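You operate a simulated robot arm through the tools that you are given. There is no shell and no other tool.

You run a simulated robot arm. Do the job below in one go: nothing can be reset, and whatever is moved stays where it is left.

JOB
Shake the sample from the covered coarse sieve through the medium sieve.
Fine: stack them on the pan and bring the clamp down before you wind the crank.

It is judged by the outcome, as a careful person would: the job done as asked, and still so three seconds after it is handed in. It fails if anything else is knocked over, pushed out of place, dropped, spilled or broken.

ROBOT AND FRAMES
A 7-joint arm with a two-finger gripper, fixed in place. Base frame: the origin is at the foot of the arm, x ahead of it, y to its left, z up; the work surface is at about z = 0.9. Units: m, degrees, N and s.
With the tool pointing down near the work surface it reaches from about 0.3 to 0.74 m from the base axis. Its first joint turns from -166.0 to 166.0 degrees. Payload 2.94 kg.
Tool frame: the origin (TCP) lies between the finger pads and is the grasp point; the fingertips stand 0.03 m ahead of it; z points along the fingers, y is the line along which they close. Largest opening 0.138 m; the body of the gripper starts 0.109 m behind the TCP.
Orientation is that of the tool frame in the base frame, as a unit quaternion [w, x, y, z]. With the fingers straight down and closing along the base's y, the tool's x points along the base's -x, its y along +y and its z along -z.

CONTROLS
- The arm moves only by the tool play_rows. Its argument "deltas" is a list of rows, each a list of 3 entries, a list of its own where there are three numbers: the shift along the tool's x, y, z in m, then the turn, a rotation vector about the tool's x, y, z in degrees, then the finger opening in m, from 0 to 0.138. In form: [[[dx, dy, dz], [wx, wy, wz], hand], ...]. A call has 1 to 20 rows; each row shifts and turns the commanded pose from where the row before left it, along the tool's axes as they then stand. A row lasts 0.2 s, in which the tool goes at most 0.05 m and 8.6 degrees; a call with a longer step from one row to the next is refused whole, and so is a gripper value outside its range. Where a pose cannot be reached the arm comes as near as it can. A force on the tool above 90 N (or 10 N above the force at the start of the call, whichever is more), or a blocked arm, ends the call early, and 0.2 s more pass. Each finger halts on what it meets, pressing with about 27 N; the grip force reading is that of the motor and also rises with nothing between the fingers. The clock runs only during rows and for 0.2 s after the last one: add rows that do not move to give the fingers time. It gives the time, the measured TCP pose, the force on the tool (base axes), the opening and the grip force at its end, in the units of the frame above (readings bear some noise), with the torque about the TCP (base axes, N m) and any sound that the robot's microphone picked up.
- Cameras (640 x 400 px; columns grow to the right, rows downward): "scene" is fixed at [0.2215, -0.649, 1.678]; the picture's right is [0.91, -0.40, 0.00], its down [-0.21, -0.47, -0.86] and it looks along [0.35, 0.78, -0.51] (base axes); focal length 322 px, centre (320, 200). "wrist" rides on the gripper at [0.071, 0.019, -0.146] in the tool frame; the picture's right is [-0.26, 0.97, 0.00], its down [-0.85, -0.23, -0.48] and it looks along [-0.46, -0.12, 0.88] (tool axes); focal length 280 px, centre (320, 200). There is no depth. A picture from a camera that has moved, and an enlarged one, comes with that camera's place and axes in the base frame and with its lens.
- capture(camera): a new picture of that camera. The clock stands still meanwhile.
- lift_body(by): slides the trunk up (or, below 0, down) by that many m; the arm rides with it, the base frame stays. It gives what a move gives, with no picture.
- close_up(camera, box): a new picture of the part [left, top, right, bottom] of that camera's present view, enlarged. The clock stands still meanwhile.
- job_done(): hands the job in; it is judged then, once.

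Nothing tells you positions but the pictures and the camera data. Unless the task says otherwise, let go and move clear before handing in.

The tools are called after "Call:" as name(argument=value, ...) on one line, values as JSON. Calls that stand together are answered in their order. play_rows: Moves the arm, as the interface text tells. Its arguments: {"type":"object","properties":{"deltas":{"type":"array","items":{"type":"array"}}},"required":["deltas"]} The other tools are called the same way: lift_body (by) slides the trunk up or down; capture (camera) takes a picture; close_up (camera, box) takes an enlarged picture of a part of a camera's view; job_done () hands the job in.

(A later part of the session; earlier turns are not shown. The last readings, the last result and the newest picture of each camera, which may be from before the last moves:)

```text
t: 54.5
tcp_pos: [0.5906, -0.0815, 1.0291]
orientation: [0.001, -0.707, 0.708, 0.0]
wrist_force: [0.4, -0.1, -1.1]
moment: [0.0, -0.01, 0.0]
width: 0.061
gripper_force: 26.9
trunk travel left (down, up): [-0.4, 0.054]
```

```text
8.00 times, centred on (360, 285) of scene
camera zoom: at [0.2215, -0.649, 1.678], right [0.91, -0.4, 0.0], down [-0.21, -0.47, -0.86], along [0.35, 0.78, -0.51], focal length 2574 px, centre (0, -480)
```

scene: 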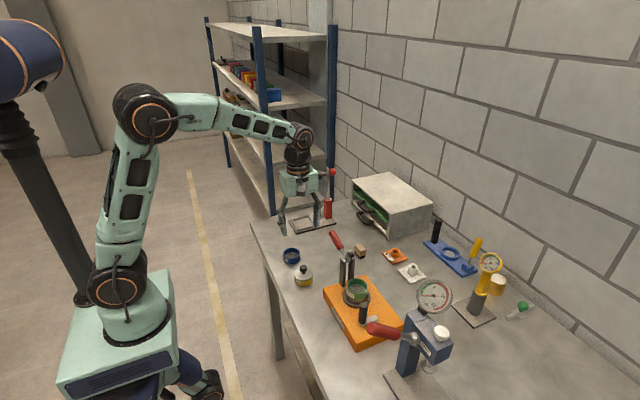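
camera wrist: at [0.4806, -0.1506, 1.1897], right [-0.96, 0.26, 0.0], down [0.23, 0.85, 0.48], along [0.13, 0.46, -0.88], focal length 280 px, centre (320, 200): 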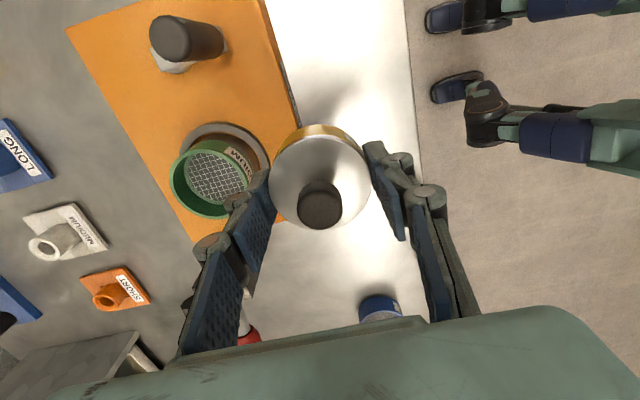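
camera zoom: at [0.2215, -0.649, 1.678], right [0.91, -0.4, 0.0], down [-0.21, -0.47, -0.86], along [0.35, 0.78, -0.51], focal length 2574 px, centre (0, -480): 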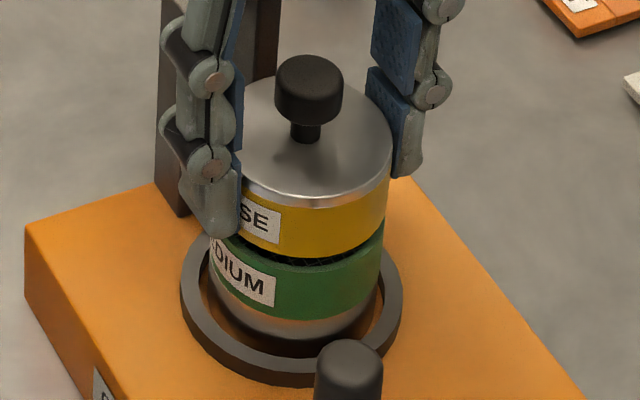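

Alignment looks right, with the remaining gap matching the expected 7 mm. I'll lower it in small steps.

Call:
play_rows(deltas=[[[0, 0, 0.002], [0, 0, 0], 0.05], [[0, 0, 0.002], [0, 0, 0], 0.05], [[0, 0, 0], [0, 0, 0], 0.05]])

Call:
close_up(camera="wrist", box=[265, 90, 375, 160])

Call:
close_up(camera="scene", box=[345, 270, 380, 300])

```text
t: 55.2
tcp_pos: [0.589, -0.0802, 1.0263]
orientation: [-0.001, 0.707, -0.707, -0.001]
wrist_force: [0.6, 0.0, -1.6]
moment: [0.03, -0.03, -0.02]
width: 0.0607
gripper_force: 27.0
trunk travel left (down, up): [-0.4, 0.054]
```

```text
5.71 times, centred on (320, 125) of wrist
camera zoom: at [0.5719, -0.1509, 1.1713], right [-0.96, 0.26, 0.0], down [0.23, 0.85, 0.48], along [0.13, 0.46, -0.88], focal length 1602 px, centre (320, 629)
```

zoom: 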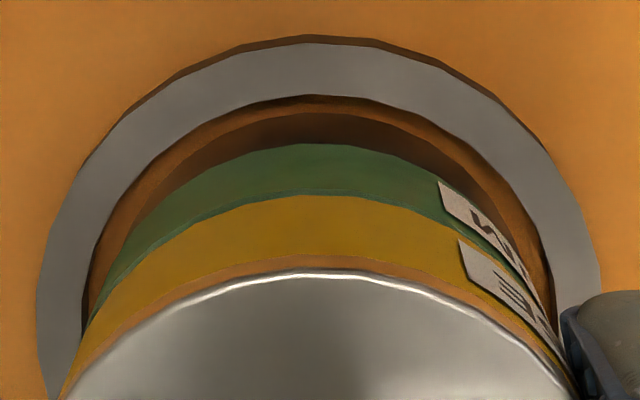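

```text
13.33 times, centred on (362, 285) of scene
camera zoom: at [0.2215, -0.649, 1.678], right [0.91, -0.4, 0.0], down [-0.21, -0.47, -0.86], along [0.35, 0.78, -0.51], focal length 4290 px, centre (-247, -933)
```

zoom: 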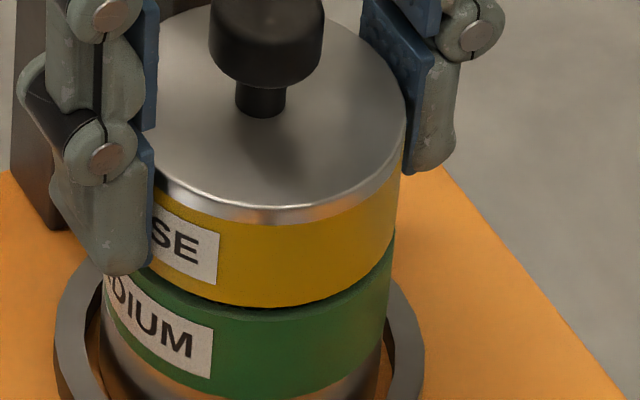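

Call:
play_rows(deltas=[[[0.0003, 0, 0.001], [0, 0, 0], 0.05], [[0, 0, 0.001], [0, 0, 0], 0.05], [[0, 0, 0], [0, 0, 0], 0.05]])

Call:
close_up(camera="wrist", box=[265, 90, 375, 160])

Call:
close_up(camera="scene", box=[345, 270, 380, 300])

```text
t: 56.0
tcp_pos: [0.5897, -0.0813, 1.0229]
orientation: [0.0, -0.706, 0.708, 0.0]
wrist_force: [-0.8, 0.2, -0.1]
moment: [-0.01, 0.03, 0.0]
width: 0.0608
gripper_force: 27.5
trunk travel left (down, up): [-0.4, 0.054]
```

```text
5.71 times, centred on (320, 125) of wrist
camera zoom: at [0.5717, -0.1517, 1.1687], right [-0.96, 0.26, 0.0], down [0.23, 0.85, 0.48], along [0.13, 0.46, -0.88], focal length 1602 px, centre (320, 629)
```

zoom: 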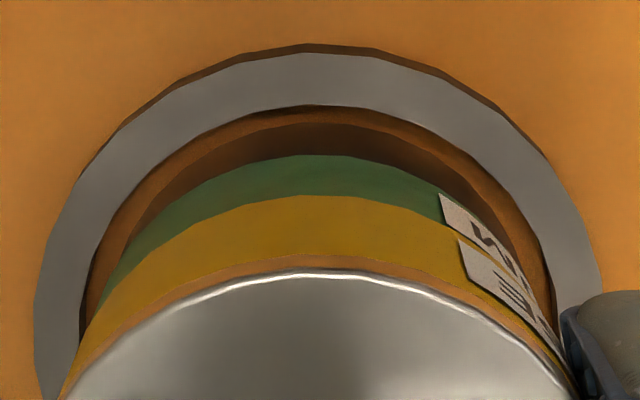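

```text
13.33 times, centred on (362, 285) of scene
camera zoom: at [0.2215, -0.649, 1.678], right [0.91, -0.4, 0.0], down [-0.21, -0.47, -0.86], along [0.35, 0.78, -0.51], focal length 4290 px, centre (-247, -933)
```

zoom: 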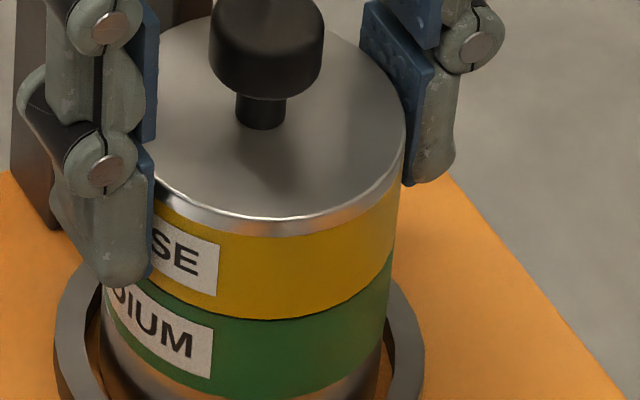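

Call:
play_rows(deltas=[[[0, 0.0003, 0.001], [0, 0, 0], 0.05], [[0, 0, 0], [0, 0, 0], 0.05]])

Call:
play_rows(deltas=[[[0, 0, 0.001], [0, 0, 0], 0.05], [[0, 0, 0], [0, 0, 0], 0.05]])

Call:
close_up(camera="wrist", box=[265, 90, 375, 160])

Call:
close_up(camera="scene", box=[345, 270, 380, 300])

```text
t: 56.6
tcp_pos: [0.589, -0.0808, 1.0219]
orientation: [0.0, -0.707, 0.708, 0.001]
wrist_force: [-1.1, 0.1, -1.5]
moment: [0.02, -0.04, -0.01]
width: 0.0611
gripper_force: 26.5
trunk travel left (down, up): [-0.4, 0.054]
```

```text
t: 57.2
tcp_pos: [0.5902, -0.0807, 1.0214]
orientation: [0.0, -0.707, 0.707, 0.001]
wrist_force: [0.1, 0.7, -1.5]
moment: [0.03, -0.01, -0.01]
width: 0.0607
gripper_force: 26.7
trunk travel left (down, up): [-0.4, 0.054]
```

```text
5.71 times, centred on (320, 125) of wrist
camera zoom: at [0.5719, -0.1519, 1.1676], right [-0.96, 0.26, 0.0], down [0.23, 0.85, 0.48], along [0.13, 0.46, -0.88], focal length 1602 px, centre (320, 629)
```

zoom: 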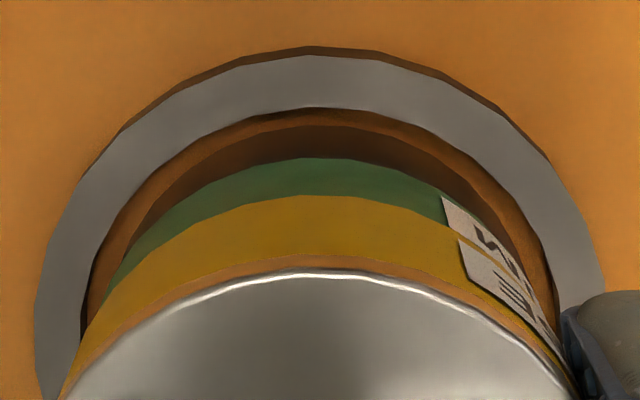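

```text
13.33 times, centred on (362, 285) of scene
camera zoom: at [0.2215, -0.649, 1.678], right [0.91, -0.4, 0.0], down [-0.21, -0.47, -0.86], along [0.35, 0.78, -0.51], focal length 4290 px, centre (-247, -933)
```

zoom: 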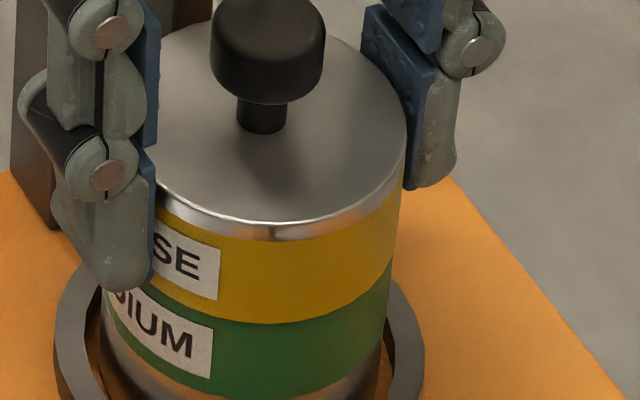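

Call:
play_rows(deltas=[[[0, 0.0002, 0.001], [0, 0, 0], 0.05], [[0, 0, 0], [0, 0, 0], 0.05]])

Call:
close_up(camera="scene", box=[345, 270, 380, 300])

```text
t: 57.9
tcp_pos: [0.5895, -0.0817, 1.0213]
orientation: [0.0, -0.707, 0.707, 0.001]
wrist_force: [0.1, 0.7, -0.2]
moment: [0.0, -0.01, -0.02]
width: 0.061
gripper_force: 26.9
trunk travel left (down, up): [-0.4, 0.054]
```

```text
13.33 times, centred on (362, 285) of scene
camera zoom: at [0.2215, -0.649, 1.678], right [0.91, -0.4, 0.0], down [-0.21, -0.47, -0.86], along [0.35, 0.78, -0.51], focal length 4290 px, centre (-247, -933)
```

zoom: 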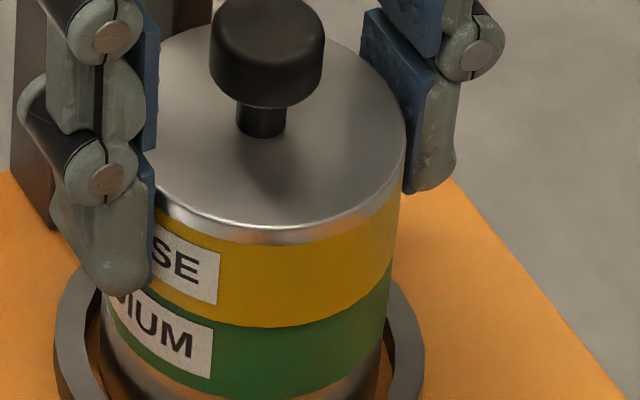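

Call:
play_rows(deltas=[[[0, 0, 0.001], [0, 0, 0], 0.05], [[0, 0, 0], [0, 0, 0], 0.05]])

Call:
close_up(camera="scene", box=[345, 270, 380, 300])

Call:
close_up(camera="wrist", box=[265, 90, 375, 160])

```text
t: 58.5
tcp_pos: [0.59, -0.0811, 1.0211]
orientation: [0.002, -0.707, 0.708, -0.001]
wrist_force: [0.2, -0.7, 5.2]
moment: [-0.01, 0.06, -0.01]
width: 0.0608
gripper_force: 26.9
trunk travel left (down, up): [-0.4, 0.054]
```

```text
13.33 times, centred on (362, 285) of scene
camera zoom: at [0.2215, -0.649, 1.678], right [0.91, -0.4, 0.0], down [-0.21, -0.47, -0.86], along [0.35, 0.78, -0.51], focal length 4290 px, centre (-247, -933)
```

zoom: 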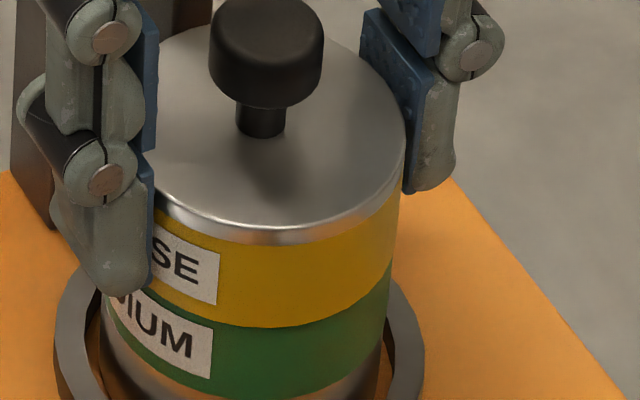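

```text
5.71 times, centred on (320, 125) of wrist
camera zoom: at [0.5712, -0.1521, 1.1667], right [-0.96, 0.26, 0.0], down [0.23, 0.85, 0.48], along [0.13, 0.46, -0.88], focal length 1602 px, centre (320, 629)
```

zoom: 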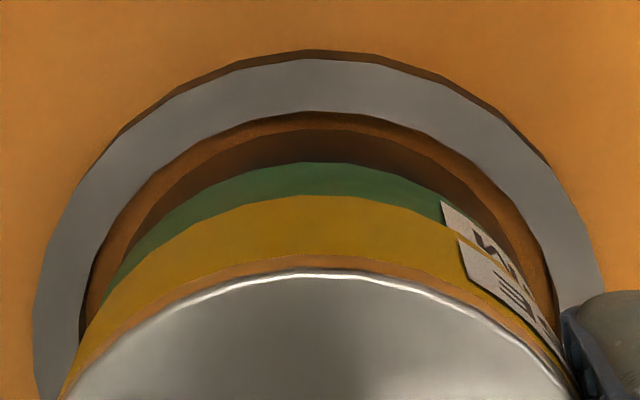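

Contact of about 5 N, and the yellow and green bodies are flush, so it's seated. I'll release and back off upward.

Call:
play_rows(deltas=[[[0, 0, 0], [0, 0, 0], 0.063], [[0, 0, 0], [0, 0, 0], 0.068], [[0, 0, 0], [0, 0, 0], 0.078], [[0, 0, 0], [0, 0, 0], 0.084], [[0, 0, 0], [0, 0, 0], 0.084]])

Call:
capture(camera="wrist")

Call:
close_up(camera="scene", box=[330, 240, 390, 320])

```text
t: 59.6
tcp_pos: [0.5886, -0.081, 1.0204]
orientation: [0.001, -0.706, 0.708, 0.0]
wrist_force: [-1.0, -0.1, 1.0]
moment: [0.0, 0.01, -0.03]
width: 0.084
gripper_force: 0.1
trunk travel left (down, up): [-0.4, 0.054]
```

```text
taken
camera wrist: at [0.5715, -0.152, 1.1658], right [-0.96, 0.26, 0.0], down [0.23, 0.85, 0.48], along [0.13, 0.46, -0.88], focal length 280 px, centre (320, 200)
```

wrist: 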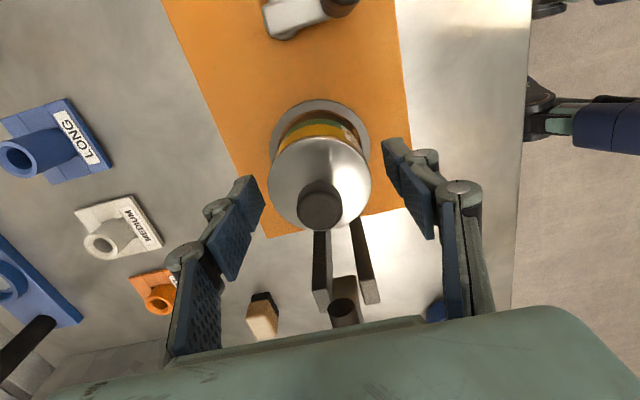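

```text
5.00 times, centred on (360, 280) of scene
camera zoom: at [0.2215, -0.649, 1.678], right [0.91, -0.4, 0.0], down [-0.21, -0.47, -0.86], along [0.35, 0.78, -0.51], focal length 1609 px, centre (120, -200)
```

zoom: 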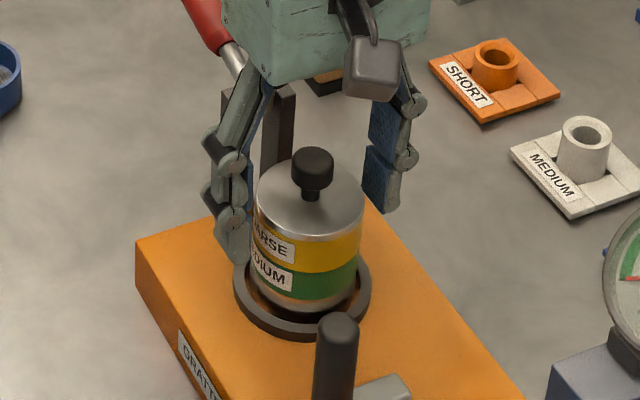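

The full stack stands square: pan, medium, covered coarse. Next is the clamp. I'll rise and hover over the red handle to align a grip across it, with the fingers on its x sides.

Call:
play_rows(deltas=[[[0, 0, -0.02], [0, 0, 0], 0.084], [[0, 0, -0.04], [0, 0, 0], 0.084], [[0, 0, -0.04], [0, 0, 0], 0.084], [[0, 0, -0.03], [0, 0, 0], 0.084], [[-0.0365, -0.001, 0], [0, 0, 0], 0.084], [[-0.0365, -0.001, 0], [0, 0, 0], 0.084], [[-0.0365, -0.001, 0], [0, 0, 0], 0.084], [[-0.0365, -0.001, 0], [0, 0, 0], 0.084], [[0, 0, 0], [0, 0, 0], 0.084]])

Call:
capture(camera="wrist")

Call:
close_up(camera="scene", box=[310, 200, 400, 320])

```text
t: 61.6
tcp_pos: [0.5939, 0.0658, 1.1485]
orientation: [-0.001, 0.707, -0.707, 0.0]
wrist_force: [0.3, 0.4, -0.2]
moment: [0.02, 0.0, -0.01]
width: 0.0842
gripper_force: 0.1
trunk travel left (down, up): [-0.4, 0.054]
```

```text
taken
camera wrist: at [0.576, -0.005, 1.2947], right [-0.96, 0.26, 0.0], down [0.23, 0.85, 0.48], along [0.13, 0.46, -0.88], focal length 280 px, centre (320, 200)
```

wrist: 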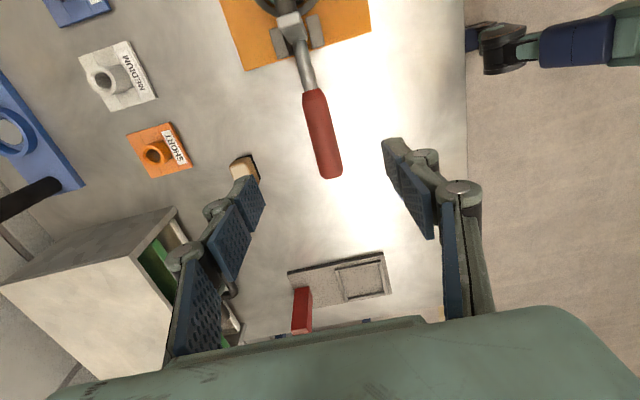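

```text
3.33 times, centred on (355, 260) of scene
camera zoom: at [0.2215, -0.649, 1.678], right [0.91, -0.4, 0.0], down [-0.21, -0.47, -0.86], along [0.35, 0.78, -0.51], focal length 1072 px, centre (203, 0)
```

zoom: 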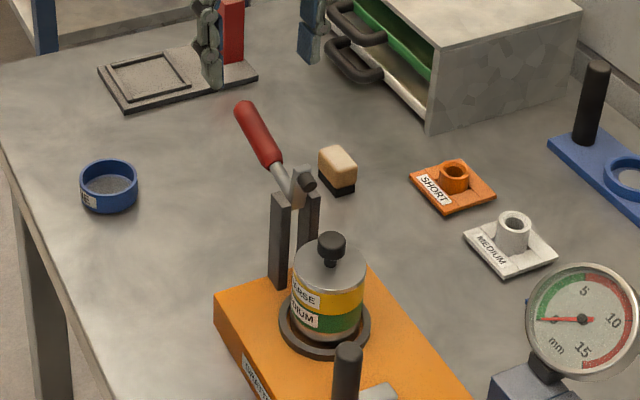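

Call:
close_up(camera="wrist", box=[250, 0, 370, 190])

Call:
close_up(camera="scene", box=[325, 220, 375, 290])

```text
2.11 times, centred on (310, 95) of wrist
camera zoom: at [0.576, -0.005, 1.2947], right [-0.96, 0.26, 0.0], down [0.23, 0.85, 0.48], along [0.13, 0.46, -0.88], focal length 590 px, centre (341, 421)
```

zoom: 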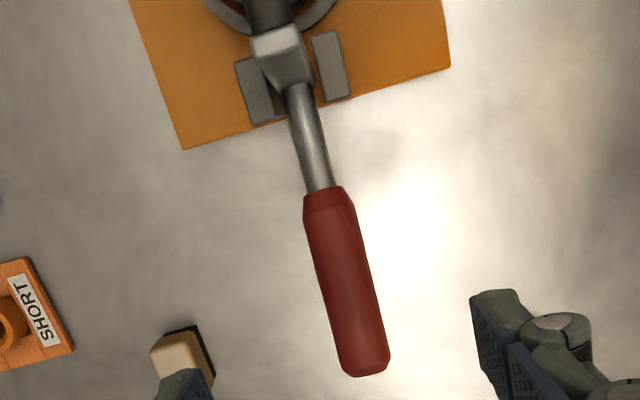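

```text
5.71 times, centred on (350, 255) of scene
camera zoom: at [0.2215, -0.649, 1.678], right [0.91, -0.4, 0.0], down [-0.21, -0.47, -0.86], along [0.35, 0.78, -0.51], focal length 1838 px, centre (149, -114)
```

zoom: 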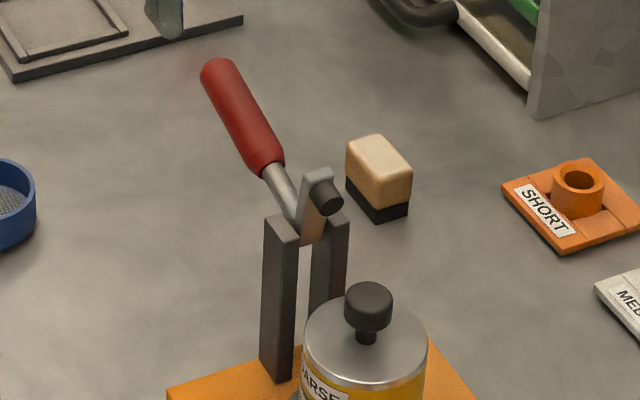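

The handle axis is at x≈0.591 and about z≈1.053 below me. I'll shift -4 mm in x, descend with the fingers either side of the handle, and grip it.

Call:
play_rows(deltas=[[[0, 0.004, 0.03], [0, 0, 0], 0.07], [[0, 0, 0.03], [0, 0, 0], 0.06], [[0, 0, 0.025], [0, 0, 0], 0.05], [[0, 0, 0.0107], [0, 0, 0], 0.05], [[0, 0, 0], [0, 0, 0], 0.05]])

Call:
capture(camera="wrist")

Call:
close_up(camera="scene", box=[310, 200, 390, 310])

```text
t: 62.9
tcp_pos: [0.5893, 0.0655, 1.0551]
orientation: [0.001, -0.706, 0.708, 0.001]
wrist_force: [-0.5, 0.5, 0.6]
moment: [-0.01, 0.0, 0.01]
width: 0.0499
gripper_force: 0.0
trunk travel left (down, up): [-0.4, 0.054]
```

```text
taken
camera wrist: at [0.5717, -0.0051, 1.2003], right [-0.96, 0.26, 0.0], down [0.23, 0.85, 0.48], along [0.13, 0.46, -0.88], focal length 280 px, centre (320, 200)
```

wrist: 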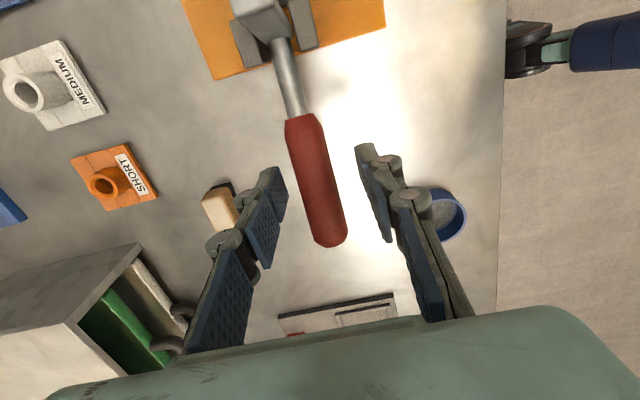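

```text
3.64 times, centred on (350, 255) of scene
camera zoom: at [0.2215, -0.649, 1.678], right [0.91, -0.4, 0.0], down [-0.21, -0.47, -0.86], along [0.35, 0.78, -0.51], focal length 1170 px, centre (211, 0)
```

zoom: 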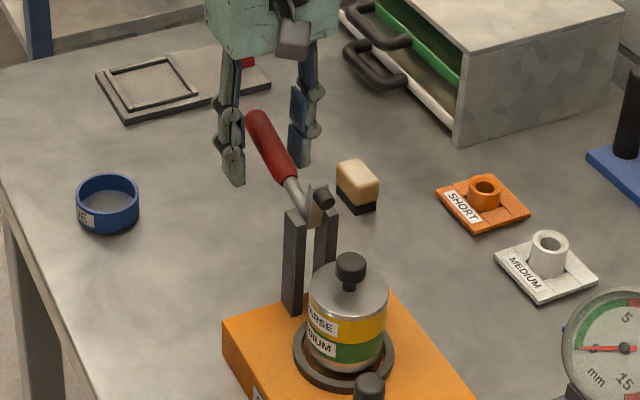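

The handle lies between the fingers, about 1.5–2 mm off-centre. I'll shift slightly and close on it.

Call:
play_rows(deltas=[[[0, -0.0015, 0], [0, 0, 0], 0.045], [[0, 0, 0], [0, 0, 0], 0.036], [[0, 0, 0], [0, 0, 0], 0.028], [[0, 0, 0], [0, 0, 0], 0.02], [[0, 0, 0], [0, 0, 0], 0.012], [[0, 0, 0], [0, 0, 0], 0.01], [[0, 0, 0], [0, 0, 0], 0.01]])

Call:
capture(camera="wrist")

Call:
close_up(camera="scene", box=[310, 200, 390, 310])

```text
t: 64.5
tcp_pos: [0.5892, 0.065, 1.0536]
orientation: [0.0, -0.706, 0.708, 0.0]
wrist_force: [-7.8, -0.4, -4.2]
moment: [0.26, 0.0, 0.1]
width: 0.0199
gripper_force: 44.9
trunk travel left (down, up): [-0.4, 0.054]
```

```text
taken
camera wrist: at [0.5723, -0.0051, 1.2004], right [-0.96, 0.26, 0.0], down [0.23, 0.85, 0.48], along [0.12, 0.46, -0.88], focal length 280 px, centre (320, 200)
```

wrist: 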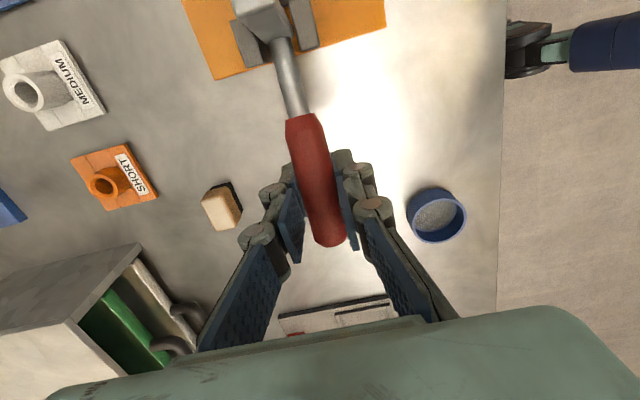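

```text
3.64 times, centred on (350, 255) of scene
camera zoom: at [0.2215, -0.649, 1.678], right [0.91, -0.4, 0.0], down [-0.21, -0.47, -0.86], along [0.35, 0.78, -0.51], focal length 1170 px, centre (211, 0)
```

zoom: 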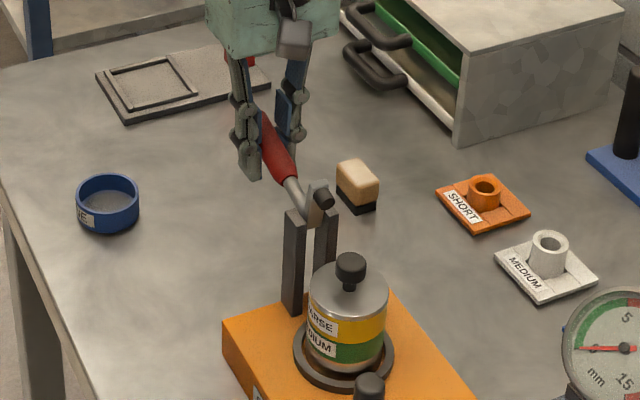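

The handle is gripped, opening 0.0199. I'll relax the slight side load and start swinging it up along the arc about the pivot, a few steps at first.

Call:
play_rows(deltas=[[[0, 0.001, 0], [0, 0, 0], 0.01], [[0.0036, 0, -0.01144], [0, 0, 0], 0.01], [[0.00517, 0, -0.01083], [0, 0, 0], 0.01], [[0.00662, 0, -0.01], [0, 0, 0], 0.01], [[0, 0, 0], [0, 0, 0], 0.01]])

Call:
capture(camera="wrist")

Call:
close_up(camera="scene", box=[310, 200, 390, 310])

```text
t: 65.7
tcp_pos: [0.5901, 0.0522, 1.0862]
orientation: [0.0, -0.707, 0.707, 0.001]
wrist_force: [-11.1, 8.2, -16.6]
moment: [1.43, 0.06, 0.0]
width: 0.0202
gripper_force: 45.2
trunk travel left (down, up): [-0.4, 0.054]
```

```text
taken
camera wrist: at [0.5725, -0.0185, 1.2322], right [-0.96, 0.26, 0.0], down [0.23, 0.85, 0.48], along [0.12, 0.46, -0.88], focal length 280 px, centre (320, 200)
```

wrist: 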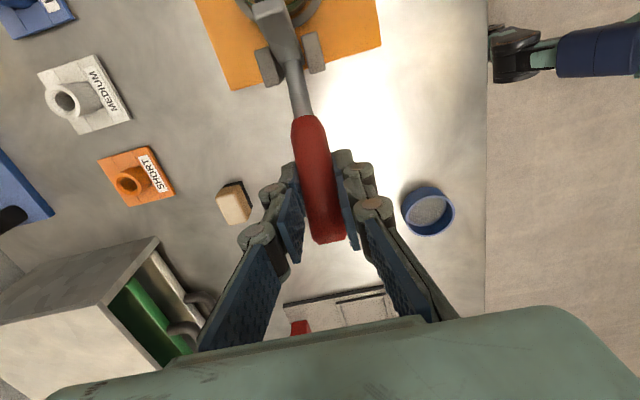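

```text
3.64 times, centred on (350, 255) of scene
camera zoom: at [0.2215, -0.649, 1.678], right [0.91, -0.4, 0.0], down [-0.21, -0.47, -0.86], along [0.35, 0.78, -0.51], focal length 1170 px, centre (211, 0)
```

zoom: 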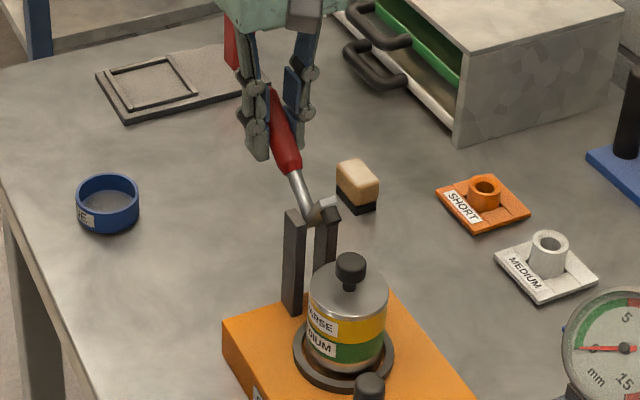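

The lever turns with moderate resistance. I'll continue along the arc, easing the side load.

Call:
play_rows(deltas=[[[0.00795, 0.0005, -0.00899], [0, 0, 0], 0.01], [[0.00913, 0.0005, -0.00779], [0, 0, 0], 0.01], [[0.01011, 0.0005, -0.00645], [0, 0, 0], 0.01], [[0, 0, 0], [0, 0, 0], 0.01]])

Call:
close_up(camera="scene", box=[310, 200, 390, 310])

Call:
capture(camera="wrist")

```text
t: 66.7
tcp_pos: [0.5897, 0.0265, 1.1103]
orientation: [0.002, -0.707, 0.707, 0.001]
wrist_force: [-1.1, 20.0, -9.6]
moment: [1.87, 0.03, -0.06]
width: 0.0211
gripper_force: 44.6
trunk travel left (down, up): [-0.4, 0.054]
```

```text
3.64 times, centred on (350, 255) of scene
camera zoom: at [0.2215, -0.649, 1.678], right [0.91, -0.4, 0.0], down [-0.21, -0.47, -0.86], along [0.35, 0.78, -0.51], focal length 1170 px, centre (211, 0)
```

zoom: 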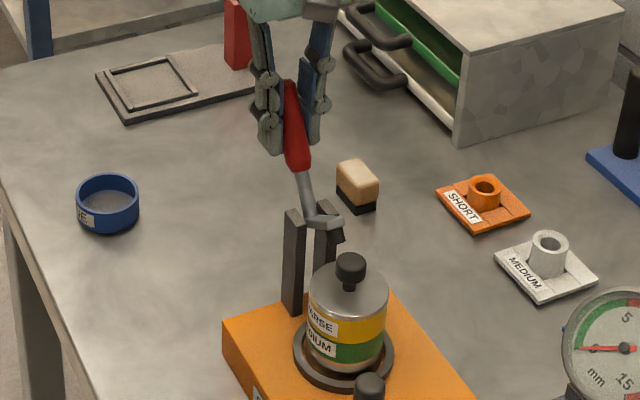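

```text
taken
camera wrist: at [0.5719, -0.0434, 1.2556], right [-0.96, 0.26, 0.0], down [0.23, 0.85, 0.48], along [0.13, 0.46, -0.88], focal length 280 px, centre (320, 200)
```

wrist: 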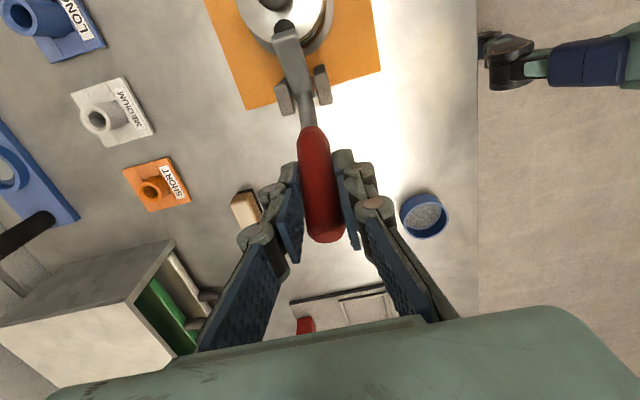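

The arm with the pad is coming down towards the lid beside the knob. I'll continue in smaller batches.

Call:
play_rows(deltas=[[[0.01092, 0, -0.00497], [0, 0, 0], 0.01], [[0.01151, 0, -0.00341], [0, 0, 0], 0.01], [[0, 0, 0], [0, 0, 0], 0.01]])

Call:
close_up(camera="scene", box=[310, 200, 390, 310])

Call:
close_up(camera="wrist", box=[220, 0, 400, 200])

```text
t: 67.5
tcp_pos: [0.5898, -0.002, 1.1198]
orientation: [0.0, -0.705, 0.709, -0.003]
wrist_force: [0.7, -0.8, 6.7]
moment: [-0.18, 0.05, -0.04]
width: 0.0213
gripper_force: 45.3
trunk travel left (down, up): [-0.4, 0.054]
```

```text
3.64 times, centred on (350, 255) of scene
camera zoom: at [0.2215, -0.649, 1.678], right [0.91, -0.4, 0.0], down [-0.21, -0.47, -0.86], along [0.35, 0.78, -0.51], focal length 1170 px, centre (211, 0)
```

zoom: 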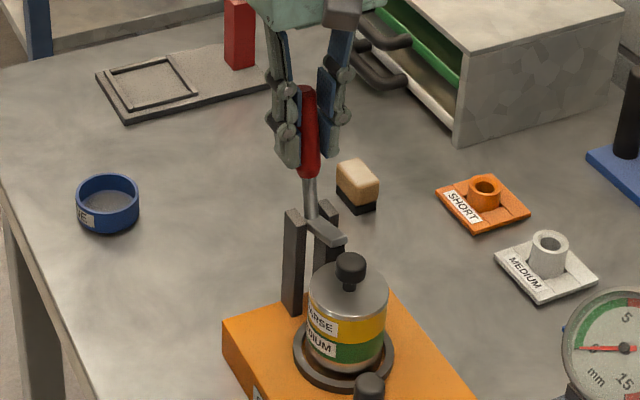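

```text
2.00 times, centred on (310, 100) of wrist
camera zoom: at [0.571, -0.0728, 1.266], right [-0.96, 0.27, -0.01], down [0.23, 0.85, 0.47], along [0.13, 0.46, -0.88], focal length 561 px, centre (340, 400)
```

zoom: 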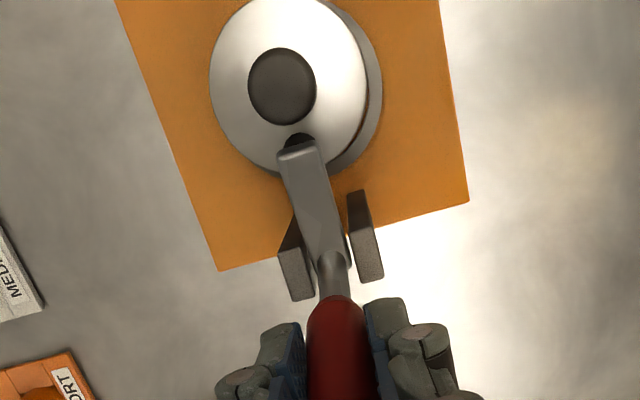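

Call:
play_rows(deltas=[[[0.005, 0, -0.0007], [0, 0, 0], 0.01], [[0, 0, 0], [0, 0, 0], 0.01]])

Call:
play_rows(deltas=[[[0.005, 0, -0.0002], [0, 0, 0], 0.01], [[0, 0, 0], [0, 0, 0], 0.01]])

Call:
close_up(camera="scene", box=[335, 235, 385, 295])

Call:
close_up(camera="wrist", box=[220, 0, 400, 200])

```text
t: 68.0
tcp_pos: [0.5899, -0.0026, 1.1203]
orientation: [0.002, -0.707, 0.707, -0.002]
wrist_force: [6.1, 5.6, 13.7]
moment: [0.32, -0.15, 0.0]
width: 0.0212
gripper_force: 45.2
trunk travel left (down, up): [-0.4, 0.054]
```

```text
t: 68.7
tcp_pos: [0.59, -0.0039, 1.1193]
orientation: [-0.002, 0.708, -0.707, -0.001]
wrist_force: [9.1, 21.7, 15.8]
moment: [1.55, -0.26, 0.03]
width: 0.0211
gripper_force: 45.0
trunk travel left (down, up): [-0.4, 0.054]
```

```text
6.67 times, centred on (360, 265) of scene
camera zoom: at [0.2215, -0.649, 1.678], right [0.91, -0.4, 0.0], down [-0.21, -0.47, -0.86], along [0.35, 0.78, -0.51], focal length 2145 px, centre (53, -233)
```

zoom: 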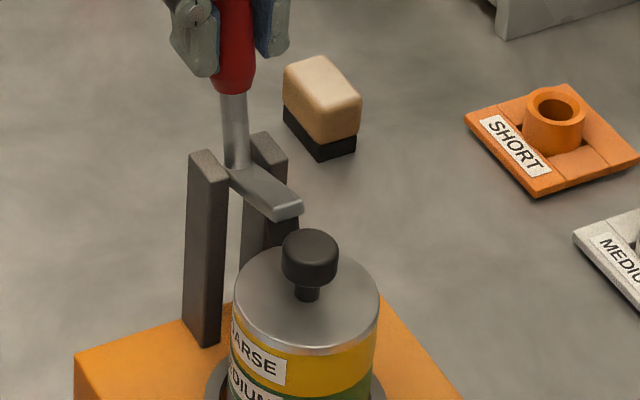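

```text
2.00 times, centred on (310, 100) of wrist
camera zoom: at [0.5717, -0.075, 1.2655], right [-0.97, 0.26, 0.0], down [0.23, 0.85, 0.48], along [0.13, 0.46, -0.88], focal length 561 px, centre (340, 400)
```

zoom: 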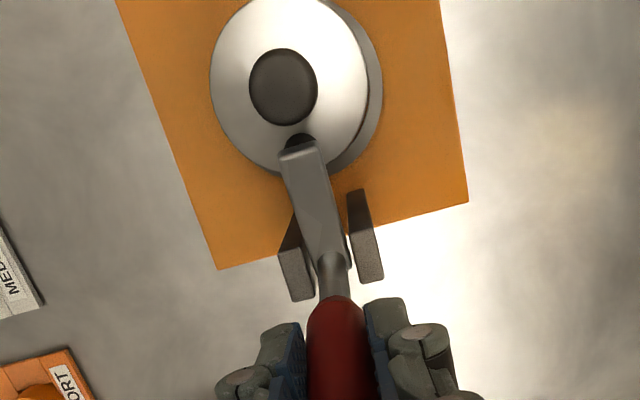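

Call:
close_up(camera="scene", box=[345, 255, 375, 285])

Call:
close_up(camera="wrist", box=[275, 20, 345, 90])

```text
13.33 times, centred on (360, 270) of scene
camera zoom: at [0.2215, -0.649, 1.678], right [0.91, -0.4, 0.0], down [-0.21, -0.47, -0.86], along [0.35, 0.78, -0.51], focal length 4290 px, centre (-213, -733)
```

zoom: 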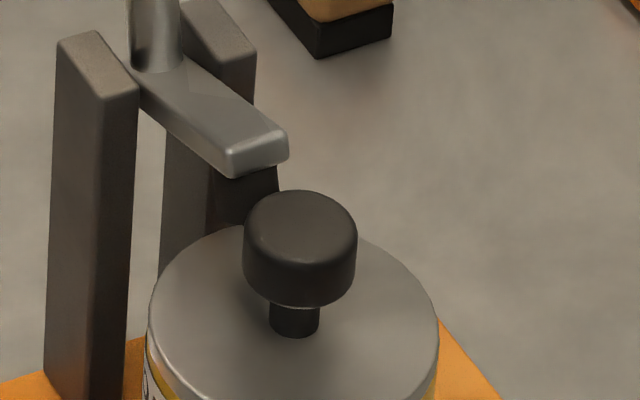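

```text
5.71 times, centred on (310, 55) of wrist
camera zoom: at [0.5717, -0.075, 1.2655], right [-0.97, 0.26, 0.0], down [0.23, 0.85, 0.48], along [0.13, 0.46, -0.88], focal length 1602 px, centre (377, 1029)
```

zoom: 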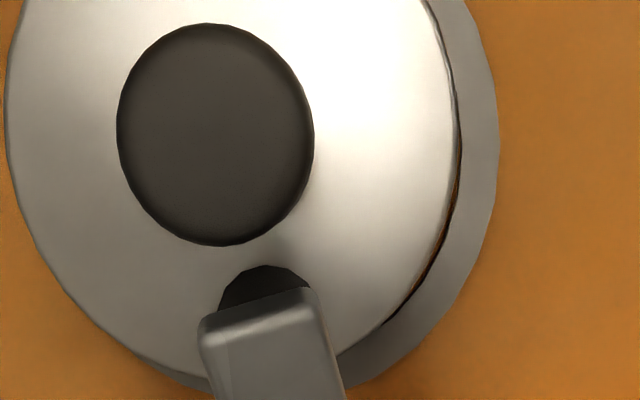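

The lever itself is turning freely. The resistance is torsional friction from my pads, because the tool keeps a fixed angle. The pad is still about 1 cm above the lid. I'll release, let the arm relax, and re-grip so I can turn the tool together with the handle.

Call:
play_rows(deltas=[[[0, 0, 0], [0, 0, 0], 0.025], [[0, 0, 0], [0, 0, 0], 0.036], [[0, 0, 0], [0, 0, 0], 0.04], [[0, 0, 0], [0, 0, 0], 0.04]])

Call:
capture(camera="wrist")

Call:
close_up(camera="scene", box=[320, 200, 390, 300])

```text
t: 69.7
tcp_pos: [0.588, -0.0105, 1.1186]
orientation: [0.0, -0.706, 0.708, 0.001]
wrist_force: [-0.3, 0.0, -0.7]
moment: [0.03, 0.02, -0.03]
width: 0.0402
gripper_force: 0.0
trunk travel left (down, up): [-0.4, 0.054]
```

```text
taken
camera wrist: at [0.5714, -0.0808, 1.2645], right [-0.96, 0.26, 0.0], down [0.23, 0.85, 0.48], along [0.13, 0.46, -0.88], focal length 280 px, centre (320, 200)
```

wrist: 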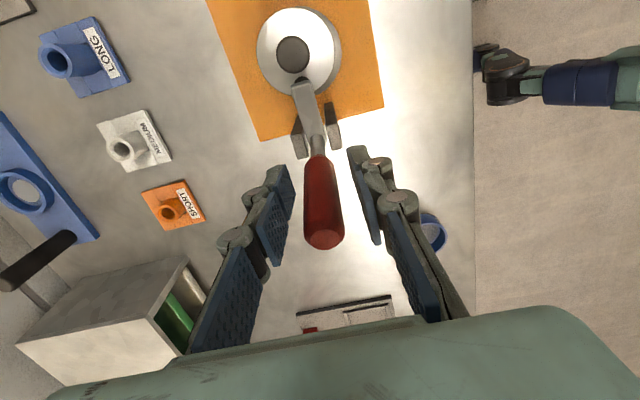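

```text
4.00 times, centred on (355, 250) of scene
camera zoom: at [0.2215, -0.649, 1.678], right [0.91, -0.4, 0.0], down [-0.21, -0.47, -0.86], along [0.35, 0.78, -0.51], focal length 1287 px, centre (180, 0)
```

zoom: 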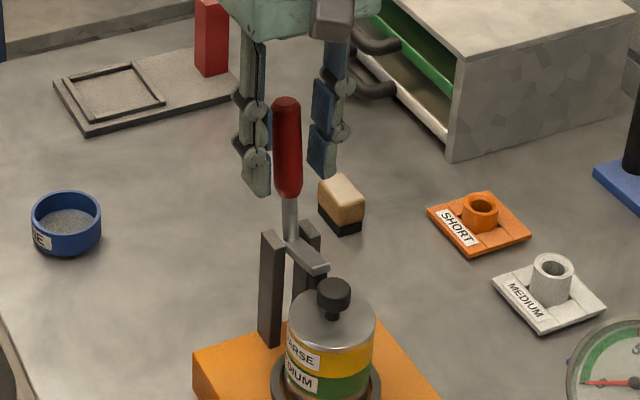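

The lever stays put on its own. I'll re-centre on the handle, grip it, and rotate the tool together with it.

Call:
play_rows(deltas=[[[-0.006, 0, 0], [0, 0, 0], 0.036], [[0, 0, 0], [0, 0, 0], 0.028], [[0, 0, 0], [0, 0, 0], 0.02], [[0, 0, 0], [0, 0, 0], 0.012], [[0, 0, 0], [0, 0, 0], 0.01], [[0, 0, 0], [0, 0, 0], 0.01]])

Call:
play_rows(deltas=[[[0.0091, 0, -0.00095], [0, -6, 0], 0.01], [[0, 0, 0], [0, 0, 0], 0.01]])

Call:
close_up(camera="scene", box=[335, 235, 385, 295])

```text
t: 71.0
tcp_pos: [0.5906, -0.0053, 1.1186]
orientation: [0.002, -0.706, 0.708, 0.0]
wrist_force: [6.6, -0.2, 0.2]
moment: [0.01, -0.19, 0.02]
width: 0.0213
gripper_force: 44.8
trunk travel left (down, up): [-0.4, 0.054]
```

```text
t: 71.7
tcp_pos: [0.5899, -0.0143, 1.1189]
orientation: [0.039, -0.705, 0.707, 0.038]
wrist_force: [8.1, -0.1, 0.0]
moment: [0.01, -0.3, -0.02]
width: 0.021
gripper_force: 45.5
trunk travel left (down, up): [-0.4, 0.054]
```

```text
6.67 times, centred on (360, 265) of scene
camera zoom: at [0.2215, -0.649, 1.678], right [0.91, -0.4, 0.0], down [-0.21, -0.47, -0.86], along [0.35, 0.78, -0.51], focal length 2145 px, centre (53, -233)
```

zoom: 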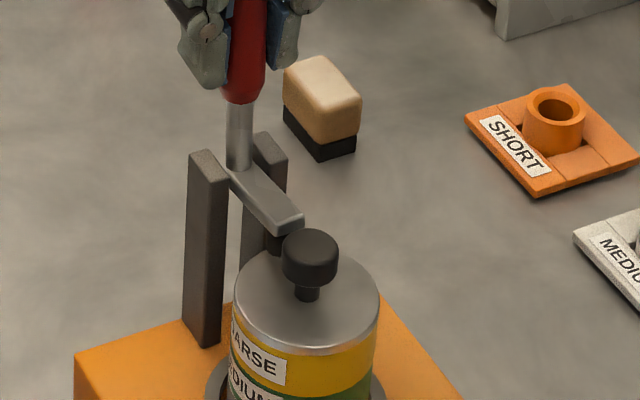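

The lever moves with almost no resistance now. I'll continue in the same way.

Call:
play_rows(deltas=[[[0.0091, -0.0005, -0.00095], [0, -6, 0], 0.01], [[0, 0, 0], [0, 0, 0], 0.01]])

Call:
close_up(camera="scene", box=[345, 255, 375, 285])

Call:
capture(camera="wrist")

```text
t: 72.2
tcp_pos: [0.5904, -0.0233, 1.1191]
orientation: [0.075, -0.702, 0.704, 0.075]
wrist_force: [6.6, -1.4, 2.1]
moment: [-0.13, -0.18, -0.06]
width: 0.0211
gripper_force: 44.6
trunk travel left (down, up): [-0.4, 0.054]
```

```text
13.33 times, centred on (360, 270) of scene
camera zoom: at [0.2215, -0.649, 1.678], right [0.91, -0.4, 0.0], down [-0.21, -0.47, -0.86], along [0.35, 0.78, -0.51], focal length 4290 px, centre (-213, -733)
```

zoom: 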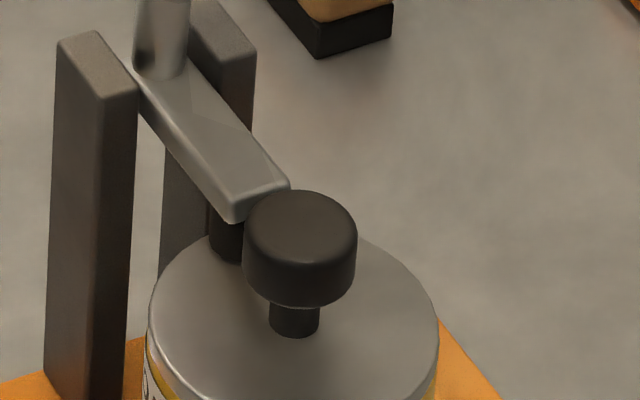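

```text
taken
camera wrist: at [0.572, -0.1222, 1.2475], right [-0.96, 0.26, 0.06], down [0.23, 0.73, 0.64], along [0.13, 0.63, -0.76], focal length 280 px, centre (320, 200)
```

wrist: 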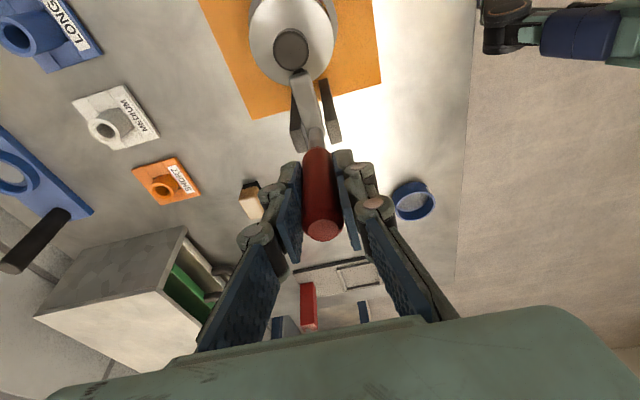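

Call:
play_rows(deltas=[[[0.0045, -0.0005, -0.0003], [0, -3, 0], 0.01], [[0, 0, 0], [0, 0, 0], 0.01]])

Call:
close_up(camera="scene", box=[345, 255, 375, 285])

```text
t: 72.8
tcp_pos: [0.5904, -0.028, 1.1202]
orientation: [0.093, -0.7, 0.702, 0.093]
wrist_force: [2.6, -4.6, 2.7]
moment: [-0.61, -0.02, 0.01]
width: 0.0212
gripper_force: 45.0
trunk travel left (down, up): [-0.4, 0.054]
```

```text
13.33 times, centred on (360, 270) of scene
camera zoom: at [0.2215, -0.649, 1.678], right [0.91, -0.4, 0.0], down [-0.21, -0.47, -0.86], along [0.35, 0.78, -0.51], focal length 4290 px, centre (-213, -733)
```

zoom: 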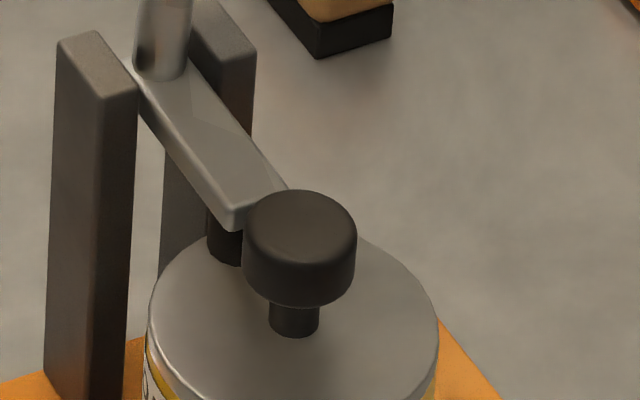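

The pad is at the lid surface now. I'll press a little further to confirm it's clamped.

Call:
play_rows(deltas=[[[0.0045, 0, -0.0003], [0, -3, 0], 0.01], [[0, 0, 0], [0, 0, 0], 0.01]])

Call:
close_up(camera="scene", box=[345, 255, 375, 285])

```text
t: 73.5
tcp_pos: [0.5901, -0.0285, 1.1179]
orientation: [0.113, -0.698, 0.698, 0.111]
wrist_force: [1.9, 2.3, 6.6]
moment: [-1.04, -0.01, 0.04]
width: 0.021
gripper_force: 45.6
trunk travel left (down, up): [-0.4, 0.054]
```

```text
13.33 times, centred on (360, 270) of scene
camera zoom: at [0.2215, -0.649, 1.678], right [0.91, -0.4, 0.0], down [-0.21, -0.47, -0.86], along [0.35, 0.78, -0.51], focal length 4290 px, centre (-213, -733)
```

zoom: 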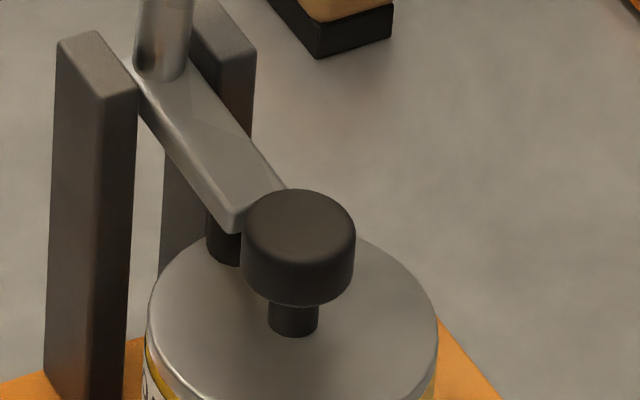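

Resistance has built to about 1.3 N·m on the lever, so the pad is pressing on the lid. The clamp is down. I'll release the handle, retreat along the tool axis, and verify it stays.

Call:
play_rows(deltas=[[[0, 0, 0], [0, 0, 0], 0.026], [[0, 0, 0], [0, 0, 0], 0.04], [[0, 0, 0], [0, 0, 0], 0.055], [[0, 0, -0.03], [0, 0, 0], 0.055], [[0, 0, -0.04], [0, 0, 0], 0.055], [[0, 0, -0.045], [0, 0, 0], 0.055], [[0, 0, 0], [0, 6, 0], 0.055], [[0, 0, 0], [0, 6, 0], 0.055], [[0, 0, 0], [0, 6, 0], 0.055], [[0, 0, 0], [0, 0, 0], 0.055]])

Call:
close_up(camera="scene", box=[320, 220, 400, 320])

Call:
close_up(camera="scene", box=[345, 255, 375, 285])

Call:
capture(camera="wrist")

```text
t: 75.7
tcp_pos: [0.5902, -0.0693, 1.227]
orientation: [0.0, -0.706, 0.708, -0.001]
wrist_force: [0.5, -0.5, -0.5]
moment: [0.0, 0.01, -0.01]
width: 0.0552
gripper_force: 0.0
trunk travel left (down, up): [-0.4, 0.054]
```

```text
4.00 times, centred on (360, 270) of scene
camera zoom: at [0.2215, -0.649, 1.678], right [0.91, -0.4, 0.0], down [-0.21, -0.47, -0.86], along [0.35, 0.78, -0.51], focal length 1287 px, centre (160, -80)
```

zoom: 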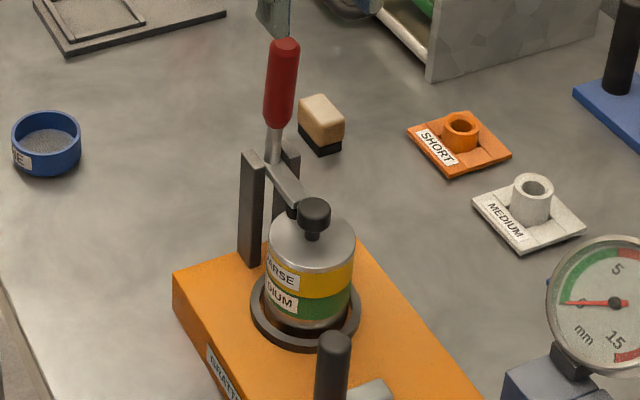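

```text
13.33 times, centred on (360, 270) of scene
camera zoom: at [0.2215, -0.649, 1.678], right [0.91, -0.4, 0.0], down [-0.21, -0.47, -0.86], along [0.35, 0.78, -0.51], focal length 4290 px, centre (-213, -733)
```

zoom: 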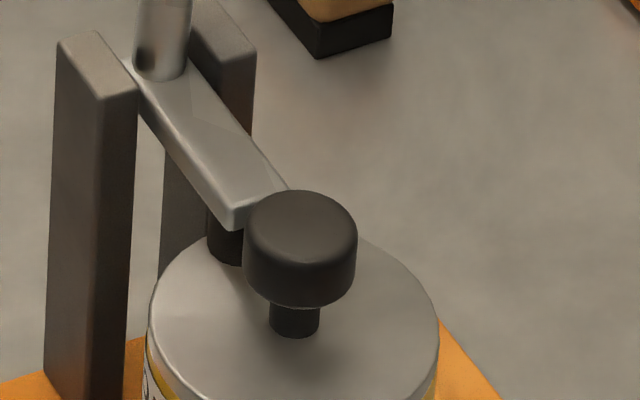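

```text
taken
camera wrist: at [0.5719, -0.1386, 1.3741], right [-0.96, 0.26, 0.0], down [0.23, 0.85, 0.48], along [0.13, 0.46, -0.88], focal length 280 px, centre (320, 200)
```

wrist: 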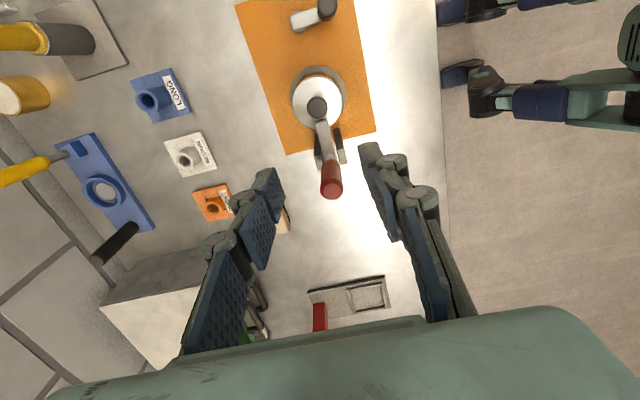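

The clamp stays down and the stack is intact. Next is the crank, so I'll measure it from this view and the scene view.

Call:
close_up(camera="wrist", box=[230, 0, 400, 130])

Call:
close_up(camera="scene", box=[335, 285, 415, 345])

```text
3.08 times, centred on (315, 65) of wrist
camera zoom: at [0.5719, -0.1386, 1.3741], right [-0.96, 0.26, 0.0], down [0.23, 0.85, 0.48], along [0.13, 0.46, -0.88], focal length 863 px, centre (335, 615)
```

zoom: 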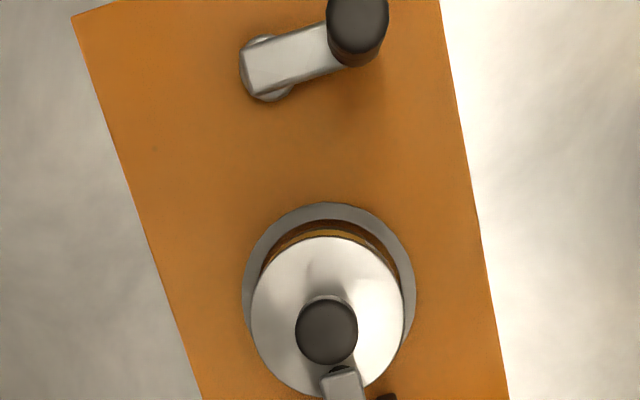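

```text
6.67 times, centred on (375, 315) of scene
camera zoom: at [0.2215, -0.649, 1.678], right [0.91, -0.4, 0.0], down [-0.21, -0.47, -0.86], along [0.35, 0.78, -0.51], focal length 2145 px, centre (-47, -567)
```

zoom: 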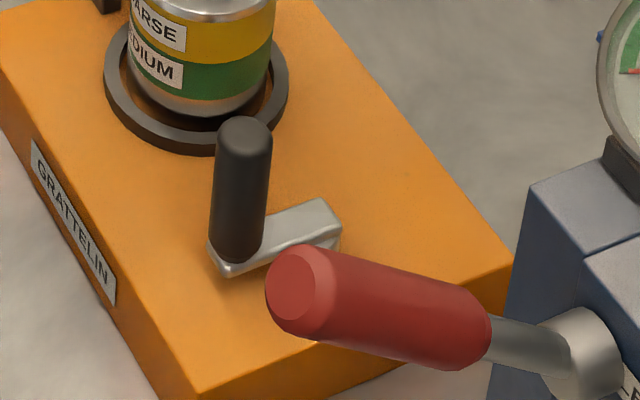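

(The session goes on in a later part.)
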